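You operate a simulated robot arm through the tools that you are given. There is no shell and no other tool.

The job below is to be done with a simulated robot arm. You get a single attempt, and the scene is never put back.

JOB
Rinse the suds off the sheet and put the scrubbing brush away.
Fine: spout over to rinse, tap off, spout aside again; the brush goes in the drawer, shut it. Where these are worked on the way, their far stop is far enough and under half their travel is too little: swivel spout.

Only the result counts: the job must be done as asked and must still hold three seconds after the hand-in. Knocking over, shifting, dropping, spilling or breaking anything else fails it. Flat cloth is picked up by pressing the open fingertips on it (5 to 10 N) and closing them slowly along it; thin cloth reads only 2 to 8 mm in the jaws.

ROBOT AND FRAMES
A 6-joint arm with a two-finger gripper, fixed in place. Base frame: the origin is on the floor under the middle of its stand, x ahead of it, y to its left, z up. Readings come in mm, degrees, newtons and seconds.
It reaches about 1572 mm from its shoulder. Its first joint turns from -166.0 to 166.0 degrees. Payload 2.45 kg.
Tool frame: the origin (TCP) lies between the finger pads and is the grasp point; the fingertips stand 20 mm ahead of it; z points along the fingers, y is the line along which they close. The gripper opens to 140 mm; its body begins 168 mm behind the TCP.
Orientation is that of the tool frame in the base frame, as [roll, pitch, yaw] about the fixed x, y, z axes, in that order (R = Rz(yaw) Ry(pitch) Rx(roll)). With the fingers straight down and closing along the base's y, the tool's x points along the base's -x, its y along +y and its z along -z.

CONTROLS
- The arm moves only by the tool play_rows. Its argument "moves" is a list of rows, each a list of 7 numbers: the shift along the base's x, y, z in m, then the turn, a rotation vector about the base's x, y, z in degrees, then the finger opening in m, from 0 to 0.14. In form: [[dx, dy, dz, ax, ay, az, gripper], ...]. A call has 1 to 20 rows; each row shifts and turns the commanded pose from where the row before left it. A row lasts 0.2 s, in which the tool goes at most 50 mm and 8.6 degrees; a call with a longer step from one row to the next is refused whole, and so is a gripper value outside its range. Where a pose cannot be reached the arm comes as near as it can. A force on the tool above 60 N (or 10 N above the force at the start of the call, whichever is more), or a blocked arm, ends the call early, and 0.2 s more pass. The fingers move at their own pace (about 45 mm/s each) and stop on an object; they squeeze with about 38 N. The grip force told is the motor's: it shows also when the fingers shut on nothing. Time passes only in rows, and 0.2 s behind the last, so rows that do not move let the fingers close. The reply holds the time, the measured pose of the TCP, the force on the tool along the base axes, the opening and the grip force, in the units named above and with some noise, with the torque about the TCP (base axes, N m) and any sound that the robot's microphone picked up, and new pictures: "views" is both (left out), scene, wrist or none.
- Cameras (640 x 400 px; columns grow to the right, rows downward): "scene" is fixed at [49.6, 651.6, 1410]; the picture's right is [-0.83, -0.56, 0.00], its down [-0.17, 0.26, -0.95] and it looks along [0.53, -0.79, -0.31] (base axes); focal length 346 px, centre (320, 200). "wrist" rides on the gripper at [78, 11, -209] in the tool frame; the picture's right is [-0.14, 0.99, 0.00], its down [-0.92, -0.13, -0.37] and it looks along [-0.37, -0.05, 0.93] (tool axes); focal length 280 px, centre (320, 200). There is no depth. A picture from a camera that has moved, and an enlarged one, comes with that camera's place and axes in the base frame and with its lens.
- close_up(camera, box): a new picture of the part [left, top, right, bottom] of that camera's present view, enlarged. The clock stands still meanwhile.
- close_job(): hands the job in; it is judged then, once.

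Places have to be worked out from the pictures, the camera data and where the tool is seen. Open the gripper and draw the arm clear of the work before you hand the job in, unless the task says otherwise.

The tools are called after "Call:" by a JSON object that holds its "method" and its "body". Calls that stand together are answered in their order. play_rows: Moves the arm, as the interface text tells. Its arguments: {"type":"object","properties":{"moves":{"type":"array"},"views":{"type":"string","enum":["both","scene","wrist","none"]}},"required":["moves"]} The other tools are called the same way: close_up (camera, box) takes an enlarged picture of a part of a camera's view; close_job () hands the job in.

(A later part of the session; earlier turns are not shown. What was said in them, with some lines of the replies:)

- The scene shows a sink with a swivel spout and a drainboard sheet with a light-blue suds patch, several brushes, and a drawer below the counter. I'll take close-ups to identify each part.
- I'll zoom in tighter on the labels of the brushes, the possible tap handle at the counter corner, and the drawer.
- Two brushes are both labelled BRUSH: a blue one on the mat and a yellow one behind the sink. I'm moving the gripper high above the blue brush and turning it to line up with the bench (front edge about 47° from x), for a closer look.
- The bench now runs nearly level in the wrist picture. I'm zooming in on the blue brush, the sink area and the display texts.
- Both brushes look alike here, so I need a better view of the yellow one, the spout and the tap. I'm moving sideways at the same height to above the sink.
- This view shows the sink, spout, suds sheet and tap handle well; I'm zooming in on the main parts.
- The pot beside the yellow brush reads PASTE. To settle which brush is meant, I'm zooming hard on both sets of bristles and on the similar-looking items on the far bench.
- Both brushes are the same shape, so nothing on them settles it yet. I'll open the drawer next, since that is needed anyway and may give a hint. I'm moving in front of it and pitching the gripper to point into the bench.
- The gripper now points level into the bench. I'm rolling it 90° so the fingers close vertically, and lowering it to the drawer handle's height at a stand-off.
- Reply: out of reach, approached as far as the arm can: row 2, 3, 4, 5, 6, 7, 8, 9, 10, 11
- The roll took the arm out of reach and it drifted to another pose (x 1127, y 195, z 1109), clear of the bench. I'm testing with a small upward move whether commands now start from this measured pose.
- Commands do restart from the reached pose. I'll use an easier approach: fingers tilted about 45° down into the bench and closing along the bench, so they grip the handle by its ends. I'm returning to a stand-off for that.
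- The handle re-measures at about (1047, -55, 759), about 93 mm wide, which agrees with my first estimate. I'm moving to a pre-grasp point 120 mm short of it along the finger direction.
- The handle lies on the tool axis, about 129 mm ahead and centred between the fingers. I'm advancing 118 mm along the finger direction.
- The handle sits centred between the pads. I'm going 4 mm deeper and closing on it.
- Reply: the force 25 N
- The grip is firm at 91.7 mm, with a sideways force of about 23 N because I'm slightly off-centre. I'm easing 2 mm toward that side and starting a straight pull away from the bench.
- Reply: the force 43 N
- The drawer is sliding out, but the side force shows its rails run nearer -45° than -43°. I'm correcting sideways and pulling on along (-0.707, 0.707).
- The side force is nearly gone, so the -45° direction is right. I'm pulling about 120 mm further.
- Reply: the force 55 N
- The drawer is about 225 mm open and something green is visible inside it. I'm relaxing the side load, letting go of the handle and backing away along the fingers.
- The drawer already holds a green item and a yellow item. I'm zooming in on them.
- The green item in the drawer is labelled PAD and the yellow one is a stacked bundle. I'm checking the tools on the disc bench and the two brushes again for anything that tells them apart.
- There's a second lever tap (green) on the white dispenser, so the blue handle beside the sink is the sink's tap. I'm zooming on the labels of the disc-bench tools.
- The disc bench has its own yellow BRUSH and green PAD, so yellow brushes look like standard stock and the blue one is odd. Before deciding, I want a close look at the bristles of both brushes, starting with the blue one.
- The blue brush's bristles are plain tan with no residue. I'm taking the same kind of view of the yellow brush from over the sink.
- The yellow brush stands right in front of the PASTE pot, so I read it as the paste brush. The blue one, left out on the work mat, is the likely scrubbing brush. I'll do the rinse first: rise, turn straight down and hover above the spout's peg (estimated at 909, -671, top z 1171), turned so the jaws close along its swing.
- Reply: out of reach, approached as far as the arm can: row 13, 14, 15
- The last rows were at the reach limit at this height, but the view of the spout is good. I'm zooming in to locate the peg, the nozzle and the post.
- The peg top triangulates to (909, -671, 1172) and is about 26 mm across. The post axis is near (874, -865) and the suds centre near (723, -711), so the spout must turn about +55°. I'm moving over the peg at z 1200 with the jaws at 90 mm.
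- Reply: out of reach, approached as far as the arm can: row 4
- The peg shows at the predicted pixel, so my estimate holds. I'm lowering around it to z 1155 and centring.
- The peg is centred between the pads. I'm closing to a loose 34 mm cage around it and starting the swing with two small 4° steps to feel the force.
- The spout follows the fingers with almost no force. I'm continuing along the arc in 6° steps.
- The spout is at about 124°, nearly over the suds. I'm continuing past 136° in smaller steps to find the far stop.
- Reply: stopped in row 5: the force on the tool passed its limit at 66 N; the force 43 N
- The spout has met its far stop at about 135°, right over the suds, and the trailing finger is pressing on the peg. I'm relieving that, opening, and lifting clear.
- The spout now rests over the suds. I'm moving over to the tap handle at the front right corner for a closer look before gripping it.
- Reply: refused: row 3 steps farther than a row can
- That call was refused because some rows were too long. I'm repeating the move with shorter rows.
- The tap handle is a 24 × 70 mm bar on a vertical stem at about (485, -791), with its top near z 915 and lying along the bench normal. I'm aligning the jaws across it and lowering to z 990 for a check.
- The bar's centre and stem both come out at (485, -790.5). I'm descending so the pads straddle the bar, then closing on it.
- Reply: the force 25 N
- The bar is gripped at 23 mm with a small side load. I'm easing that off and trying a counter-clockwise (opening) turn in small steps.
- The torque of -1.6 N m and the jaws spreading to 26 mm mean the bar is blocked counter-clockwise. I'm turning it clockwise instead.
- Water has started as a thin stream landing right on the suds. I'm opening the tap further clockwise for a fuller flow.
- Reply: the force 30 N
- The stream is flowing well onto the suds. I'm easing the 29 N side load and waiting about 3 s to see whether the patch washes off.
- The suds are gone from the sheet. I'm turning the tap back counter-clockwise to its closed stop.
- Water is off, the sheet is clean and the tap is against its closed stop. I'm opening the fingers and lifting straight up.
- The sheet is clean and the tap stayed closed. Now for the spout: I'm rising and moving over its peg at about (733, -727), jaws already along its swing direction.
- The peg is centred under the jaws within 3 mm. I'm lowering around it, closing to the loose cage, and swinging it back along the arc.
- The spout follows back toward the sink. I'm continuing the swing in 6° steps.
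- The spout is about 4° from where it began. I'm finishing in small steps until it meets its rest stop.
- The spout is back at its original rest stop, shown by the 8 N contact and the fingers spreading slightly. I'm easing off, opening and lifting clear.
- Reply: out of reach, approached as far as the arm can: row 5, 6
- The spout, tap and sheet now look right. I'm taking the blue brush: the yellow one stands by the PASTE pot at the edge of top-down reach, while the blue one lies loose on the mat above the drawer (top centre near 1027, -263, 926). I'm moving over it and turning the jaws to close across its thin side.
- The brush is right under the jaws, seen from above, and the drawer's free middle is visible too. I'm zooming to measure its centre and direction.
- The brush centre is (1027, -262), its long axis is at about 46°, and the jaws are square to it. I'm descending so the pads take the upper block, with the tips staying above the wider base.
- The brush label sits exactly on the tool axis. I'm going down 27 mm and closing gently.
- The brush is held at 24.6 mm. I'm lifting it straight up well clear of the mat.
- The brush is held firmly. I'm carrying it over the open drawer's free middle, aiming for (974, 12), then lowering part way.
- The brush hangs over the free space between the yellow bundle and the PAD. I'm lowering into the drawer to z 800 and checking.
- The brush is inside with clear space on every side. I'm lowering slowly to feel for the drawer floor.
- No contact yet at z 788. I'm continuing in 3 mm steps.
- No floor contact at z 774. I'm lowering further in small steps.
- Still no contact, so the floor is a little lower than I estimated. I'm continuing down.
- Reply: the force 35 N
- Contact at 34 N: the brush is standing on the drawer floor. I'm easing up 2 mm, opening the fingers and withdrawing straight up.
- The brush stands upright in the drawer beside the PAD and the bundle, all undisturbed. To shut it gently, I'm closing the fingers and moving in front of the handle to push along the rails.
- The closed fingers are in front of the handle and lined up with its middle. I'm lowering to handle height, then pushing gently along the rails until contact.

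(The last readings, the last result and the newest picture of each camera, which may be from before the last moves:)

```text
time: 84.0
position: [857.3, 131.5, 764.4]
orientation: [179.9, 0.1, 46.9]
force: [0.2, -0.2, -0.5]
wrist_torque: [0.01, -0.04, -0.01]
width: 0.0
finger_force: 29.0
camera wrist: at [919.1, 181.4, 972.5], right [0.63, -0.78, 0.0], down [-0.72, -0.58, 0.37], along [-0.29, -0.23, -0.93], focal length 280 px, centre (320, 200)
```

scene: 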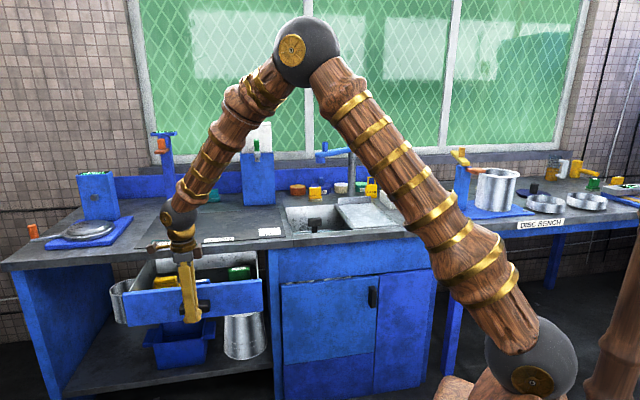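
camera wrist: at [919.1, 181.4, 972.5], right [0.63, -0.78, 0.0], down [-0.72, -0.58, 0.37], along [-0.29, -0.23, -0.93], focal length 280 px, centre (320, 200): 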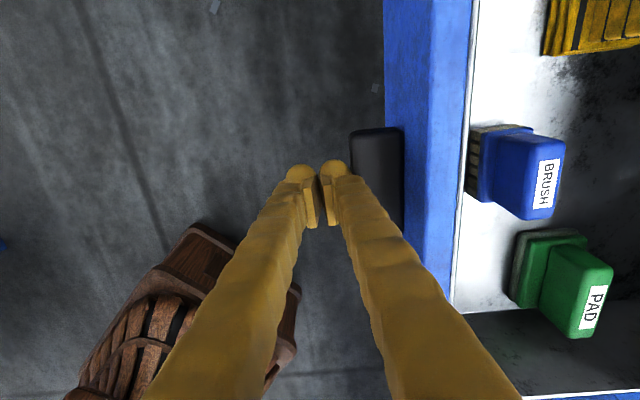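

The fingers are a few millimetres from the handle. I'm pushing slowly along the rails.

Call:
{"method": "play_rows", "body": {"moves": [[0.0035, -0.0035, 0, 0, 0, 0, 0.0], [0.0035, -0.0035, 0, 0, 0, 0, 0.0], [0.0045, -0.0045, 0, 0, 0, 0, 0.0], [0.0045, -0.0045, 0, 0, 0, 0, 0.0], [0.0045, -0.0045, 0, 0, 0, 0, 0.0], [0.0045, -0.0045, 0, 0, 0, 0, 0.0], [0.0045, -0.0045, 0, 0, 0, 0, 0.0], [0.0045, -0.0045, 0, 0, 0, 0, 0.0], [0, 0, 0, 0, 0, 0, 0.0]], "views": "wrist"}}

```text
time: 86.0
position: [891.2, 98.1, 763.8]
orientation: [180.0, 0.1, 46.8]
force: [0.1, 0.2, -0.1]
wrist_torque: [-0.01, 0.0, -0.03]
width: 0.0
finger_force: 29.1
camera wrist: at [953.2, 148.0, 972.1], right [0.63, -0.78, 0.0], down [-0.72, -0.58, 0.37], along [-0.29, -0.23, -0.93], focal length 280 px, centre (320, 200)
```

wrist: 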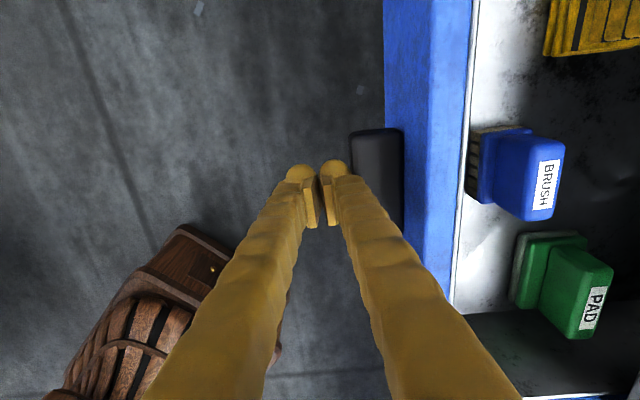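

The drawer is sliding in smoothly and its contents haven't moved. I'm continuing at the same gentle pace.

Call:
{"method": "play_rows", "body": {"moves": [[0.0035, -0.0035, 0, 0, 0, 0, 0.0], [0.0045, -0.0045, 0, 0, 0, 0, 0.0], [0.005, -0.005, 0, 0, 0, 0, 0.0], [0.005, -0.005, 0, 0, 0, 0, 0.0], [0.005, -0.005, 0, 0, 0, 0, 0.0], [0.005, -0.005, 0, 0, 0, 0, 0.0], [0.005, -0.005, 0, 0, 0, 0, 0.0], [0.005, -0.005, 0, 0, 0, 0, 0.0], [0.005, -0.005, 0, 0, 0, 0, 0.0], [0.005, -0.005, 0, 0, 0, 0, 0.0], [0.005, -0.005, 0, 0, 0, 0, 0.0], [0.005, -0.005, 0, 0, 0, 0, 0.0], [0.005, -0.005, 0, 0, 0, 0, 0.0], [0.005, -0.005, 0, 0, 0, 0, 0.0], [0.005, -0.005, 0, 0, 0, 0, 0.0], [0.0045, -0.0045, 0, 0, 0, 0, 0.0], [0.0035, -0.0035, 0, 0, 0, 0, 0.0], [0, 0, 0, 0, 0, 0, 0.0]], "views": "both"}}

```text
time: 89.8
position: [971.7, 16.8, 762.9]
orientation: [179.9, 0.0, 46.8]
force: [0.2, 0.1, 0.2]
wrist_torque: [-0.03, 0.0, -0.01]
width: 0.1
finger_force: 29.9
camera wrist: at [1033.5, 66.8, 972.3], right [0.63, -0.78, 0.0], down [-0.72, -0.58, 0.37], along [-0.29, -0.23, -0.93], focal length 280 px, centre (320, 200)
```

scene: 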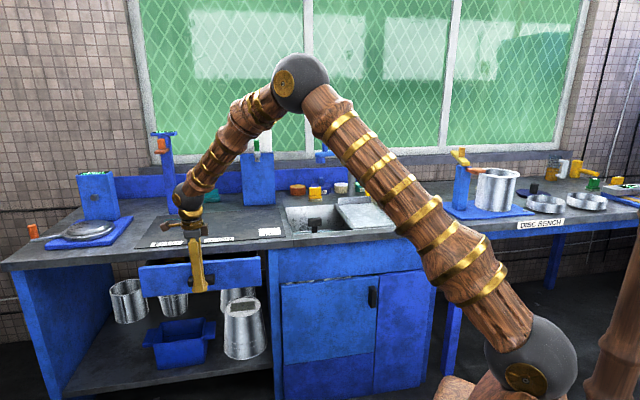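
wrist: 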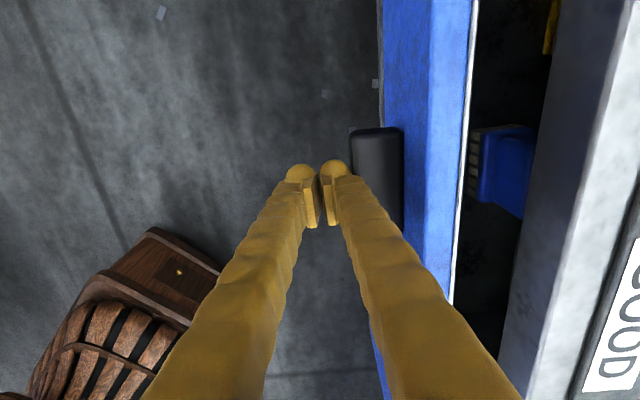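

About 60 mm remain and the brush passes under the counter freely. I'm pushing on slowly to the closed stop.

Call:
{"method": "play_rows", "body": {"moves": [[0.0035, -0.0035, 0, 0, 0, 0, 0.0], [0.004, -0.004, 0, 0, 0, 0, 0.0], [0.004, -0.004, 0, 0, 0, 0, 0.0], [0.004, -0.004, 0, 0, 0, 0, 0.0], [0.004, -0.004, 0, 0, 0, 0, 0.0], [0.004, -0.004, 0, 0, 0, 0, 0.0], [0.004, -0.004, 0, 0, 0, 0, 0.0], [0.004, -0.004, 0, 0, 0, 0, 0.0], [0.004, -0.004, 0, 0, 0, 0, 0.0], [0.003, -0.003, 0, 0, 0, 0, 0.0], [0, 0, 0, 0, 0, 0, 0.0]], "views": "both"}}

```text
time: 92.2
position: [1010.3, -21.2, 764.1]
orientation: [179.9, 0.1, 46.8]
force: [0.5, -0.4, -0.1]
wrist_torque: [-0.01, 0.01, 0.0]
width: 0.1
finger_force: 29.5
camera wrist: at [1072.1, 28.7, 972.6], right [0.63, -0.78, 0.0], down [-0.72, -0.58, 0.37], along [-0.29, -0.23, -0.93], focal length 280 px, centre (320, 200)
```

scene: 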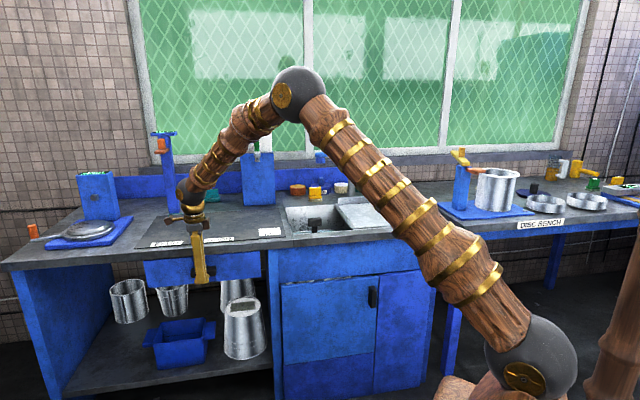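
wrist: 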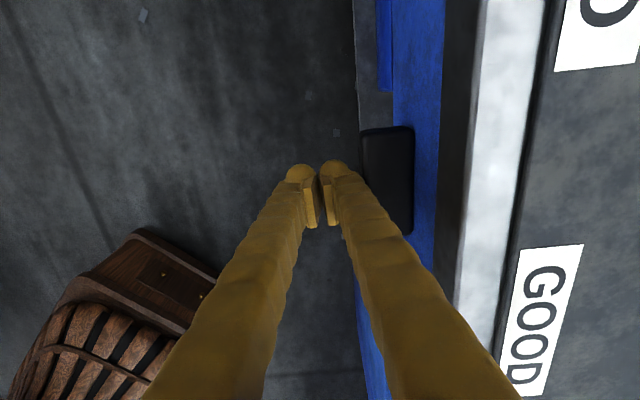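

The handle has moved slightly ahead of the fingers, so the drawer may have pulled itself in. I'm pressing a little further to make sure it's against its closed stop.

Call:
{"method": "play_rows", "body": {"moves": [[0.003, -0.003, 0, 0, 0, 0, 0.0], [0.003, -0.003, 0, 0, 0, 0, 0.0], [0.003, -0.003, 0, 0, 0, 0, 0.0], [0, 0, 0, 0, 0, 0, 0.0]], "views": "both"}}

```text
time: 93.1
position: [1017.4, -27.6, 764.1]
orientation: [-179.8, 0.3, 46.8]
force: [-11.2, 6.3, 6.9]
wrist_torque: [-0.23, -0.14, -0.26]
width: 0.2
finger_force: 29.7
stopped in row 4: the force on the tool passed its limit at 63 N (the readings are from after the stop); the commanded pose is now the measured one
camera wrist: at [1079.3, 22.6, 971.9], right [0.63, -0.78, 0.0], down [-0.72, -0.58, 0.37], along [-0.29, -0.23, -0.93], focal length 280 px, centre (320, 200)
```

scene: 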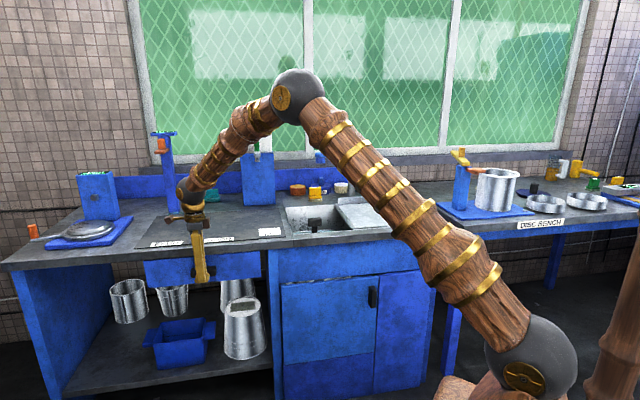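
wrist: 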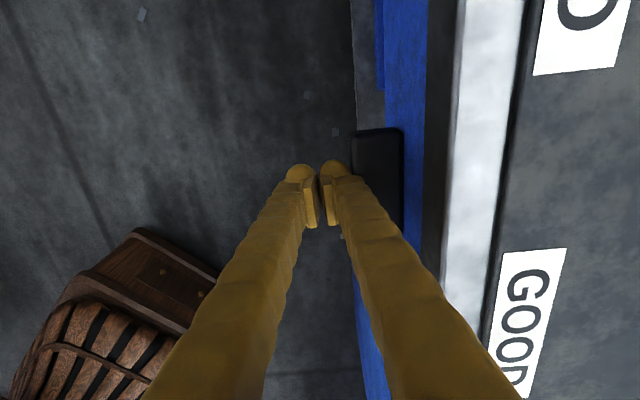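

The push met a hard stop at the original closed position, so the drawer is shut. I'm backing off and rising clear to check the whole scene.

Call:
{"method": "play_rows", "body": {"moves": [[-0.006, 0.006, 0, 0, 0, 0, 0.0], [-0.02, 0.02, 0, 0, 0, 0, 0.0], [-0.03, 0.03, 0, 0, 0, 0, 0.0], [-0.03, 0.03, 0, 0, 0, 0, 0.0], [0, 0, 0.048, 0, 0, 0, 0.03], [0, 0, 0.048, 0, 0, 0, 0.06], [0, 0, 0.048, 0, 0, 0, 0.09], [0, 0, 0.048, 0, 0, 0, 0.12], [0, 0, 0.048, 0, 0, 0, 0.14], [0, 0, 0.048, 0, 0, 0, 0.14], [0, 0, 0.048, 0, 0, 0, 0.14], [0, 0, 0.048, 0, 0, 0, 0.14], [-0.03, -0.03, 0, 0, 0, 0, 0.14], [-0.03, -0.03, 0, 0, 0, 0, 0.14], [-0.03, -0.03, 0, 0, 0, 0, 0.14], [-0.03, -0.03, 0, 0, 0, 0, 0.14], [0, 0, 0, 0, 0, 0, 0.14]], "views": "both"}}

Call:
{"method": "close_up", "body": {"camera": "scene", "box": [120, 190, 290, 310]}}

Call:
{"method": "close_up", "body": {"camera": "scene", "box": [280, 130, 430, 240]}}

```text
time: 96.7
position: [810.8, -62.3, 1147.7]
orientation: [-179.8, 0.3, 46.9]
force: [-0.7, 0.4, 0.4]
wrist_torque: [0.03, 0.0, 0.01]
width: 140.2
finger_force: 0.1
camera wrist: at [873.6, -13.9, 1355.5], right [0.63, -0.78, 0.0], down [-0.72, -0.58, 0.37], along [-0.29, -0.23, -0.93], focal length 280 px, centre (320, 200)
```

scene: 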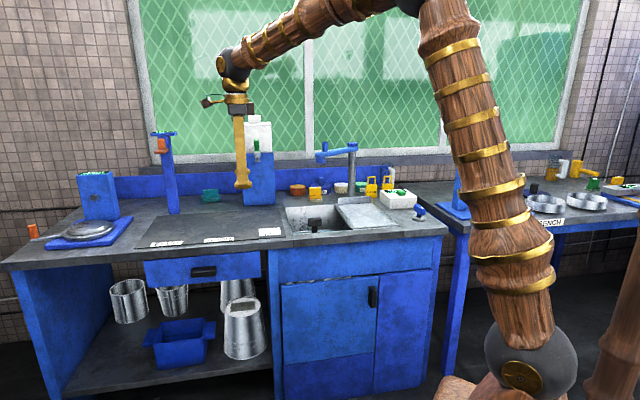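
wrist: 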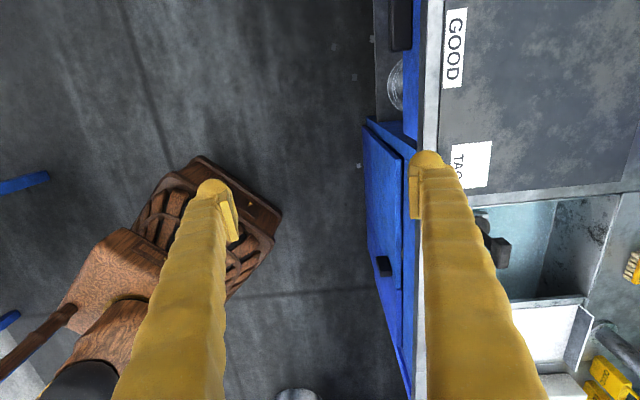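

```text
3.33 times, centred on (205, 250) of scene
camera zoom: at [49.6, 651.6, 1410.0], right [-0.83, -0.56, 0.0], down [-0.17, 0.26, -0.95], along [0.53, -0.79, -0.31], focal length 1152 px, centre (703, 33)
```

zoom: 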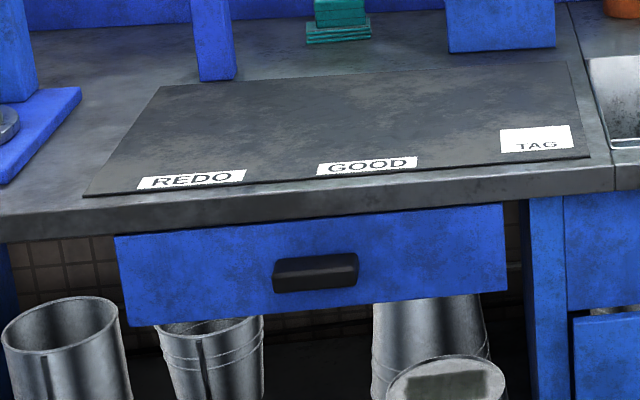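

```text
3.64 times, centred on (355, 185) of scene
camera zoom: at [49.6, 651.6, 1410.0], right [-0.83, -0.56, 0.0], down [-0.17, 0.26, -0.95], along [0.53, -0.79, -0.31], focal length 1257 px, centre (193, 254)
```

zoom: 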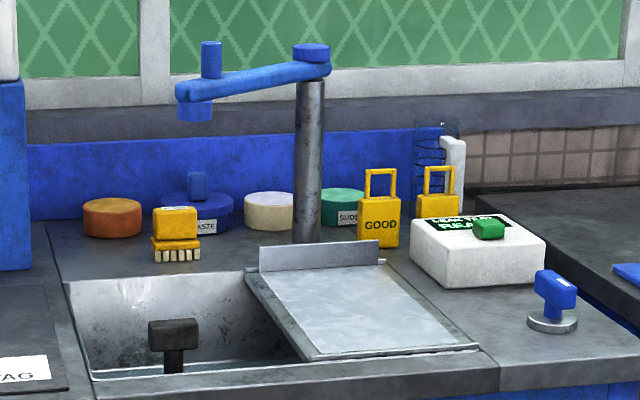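

Everything checks out:
- **Sheet:** the suds are gone.
- **Tap and spout:** the tap is off, and the spout is back exactly where it started.
- **Brush and drawer:** the blue brush is in the drawer, and the drawer handle is back at its original closed position.
- **Arm:** the gripper is open and clear of the work.

I'm handing the job in.

Call:
{"method": "close_job", "body": {}}

```text
The job is handed in.
```

I've handed the job in. The one thing I couldn't confirm is which brush you meant. Two on the bench were labelled BRUSH, and I put the blue one away.

- **Rinse:** I swung the spout to its far stop over the sheet and opened the tap. The suds washed off, and I turned the tap back to its closed stop.
- **Spout:** it's back at its original rest stop.
- **Brush:** the blue brush is standing upright in the drawer, next to the pad and the yellow bundle already in there. Neither of those moved when I put the brush in.
- **Drawer:** it's shut, with the handle back where it started.
- **Arm:** the gripper is open and clear of the bench.

I chose the blue brush because it was lying loose on the work mat just above the drawer. The yellow one stood by the PASTE pot, so I took it for the paste brush. Nothing on either brush says which is for scrubbing. If you meant the yellow one, the wrong brush is in the drawer.

Some rinse water is still standing in the sink, because the black plug appears to be in the drain. I left it as it was.
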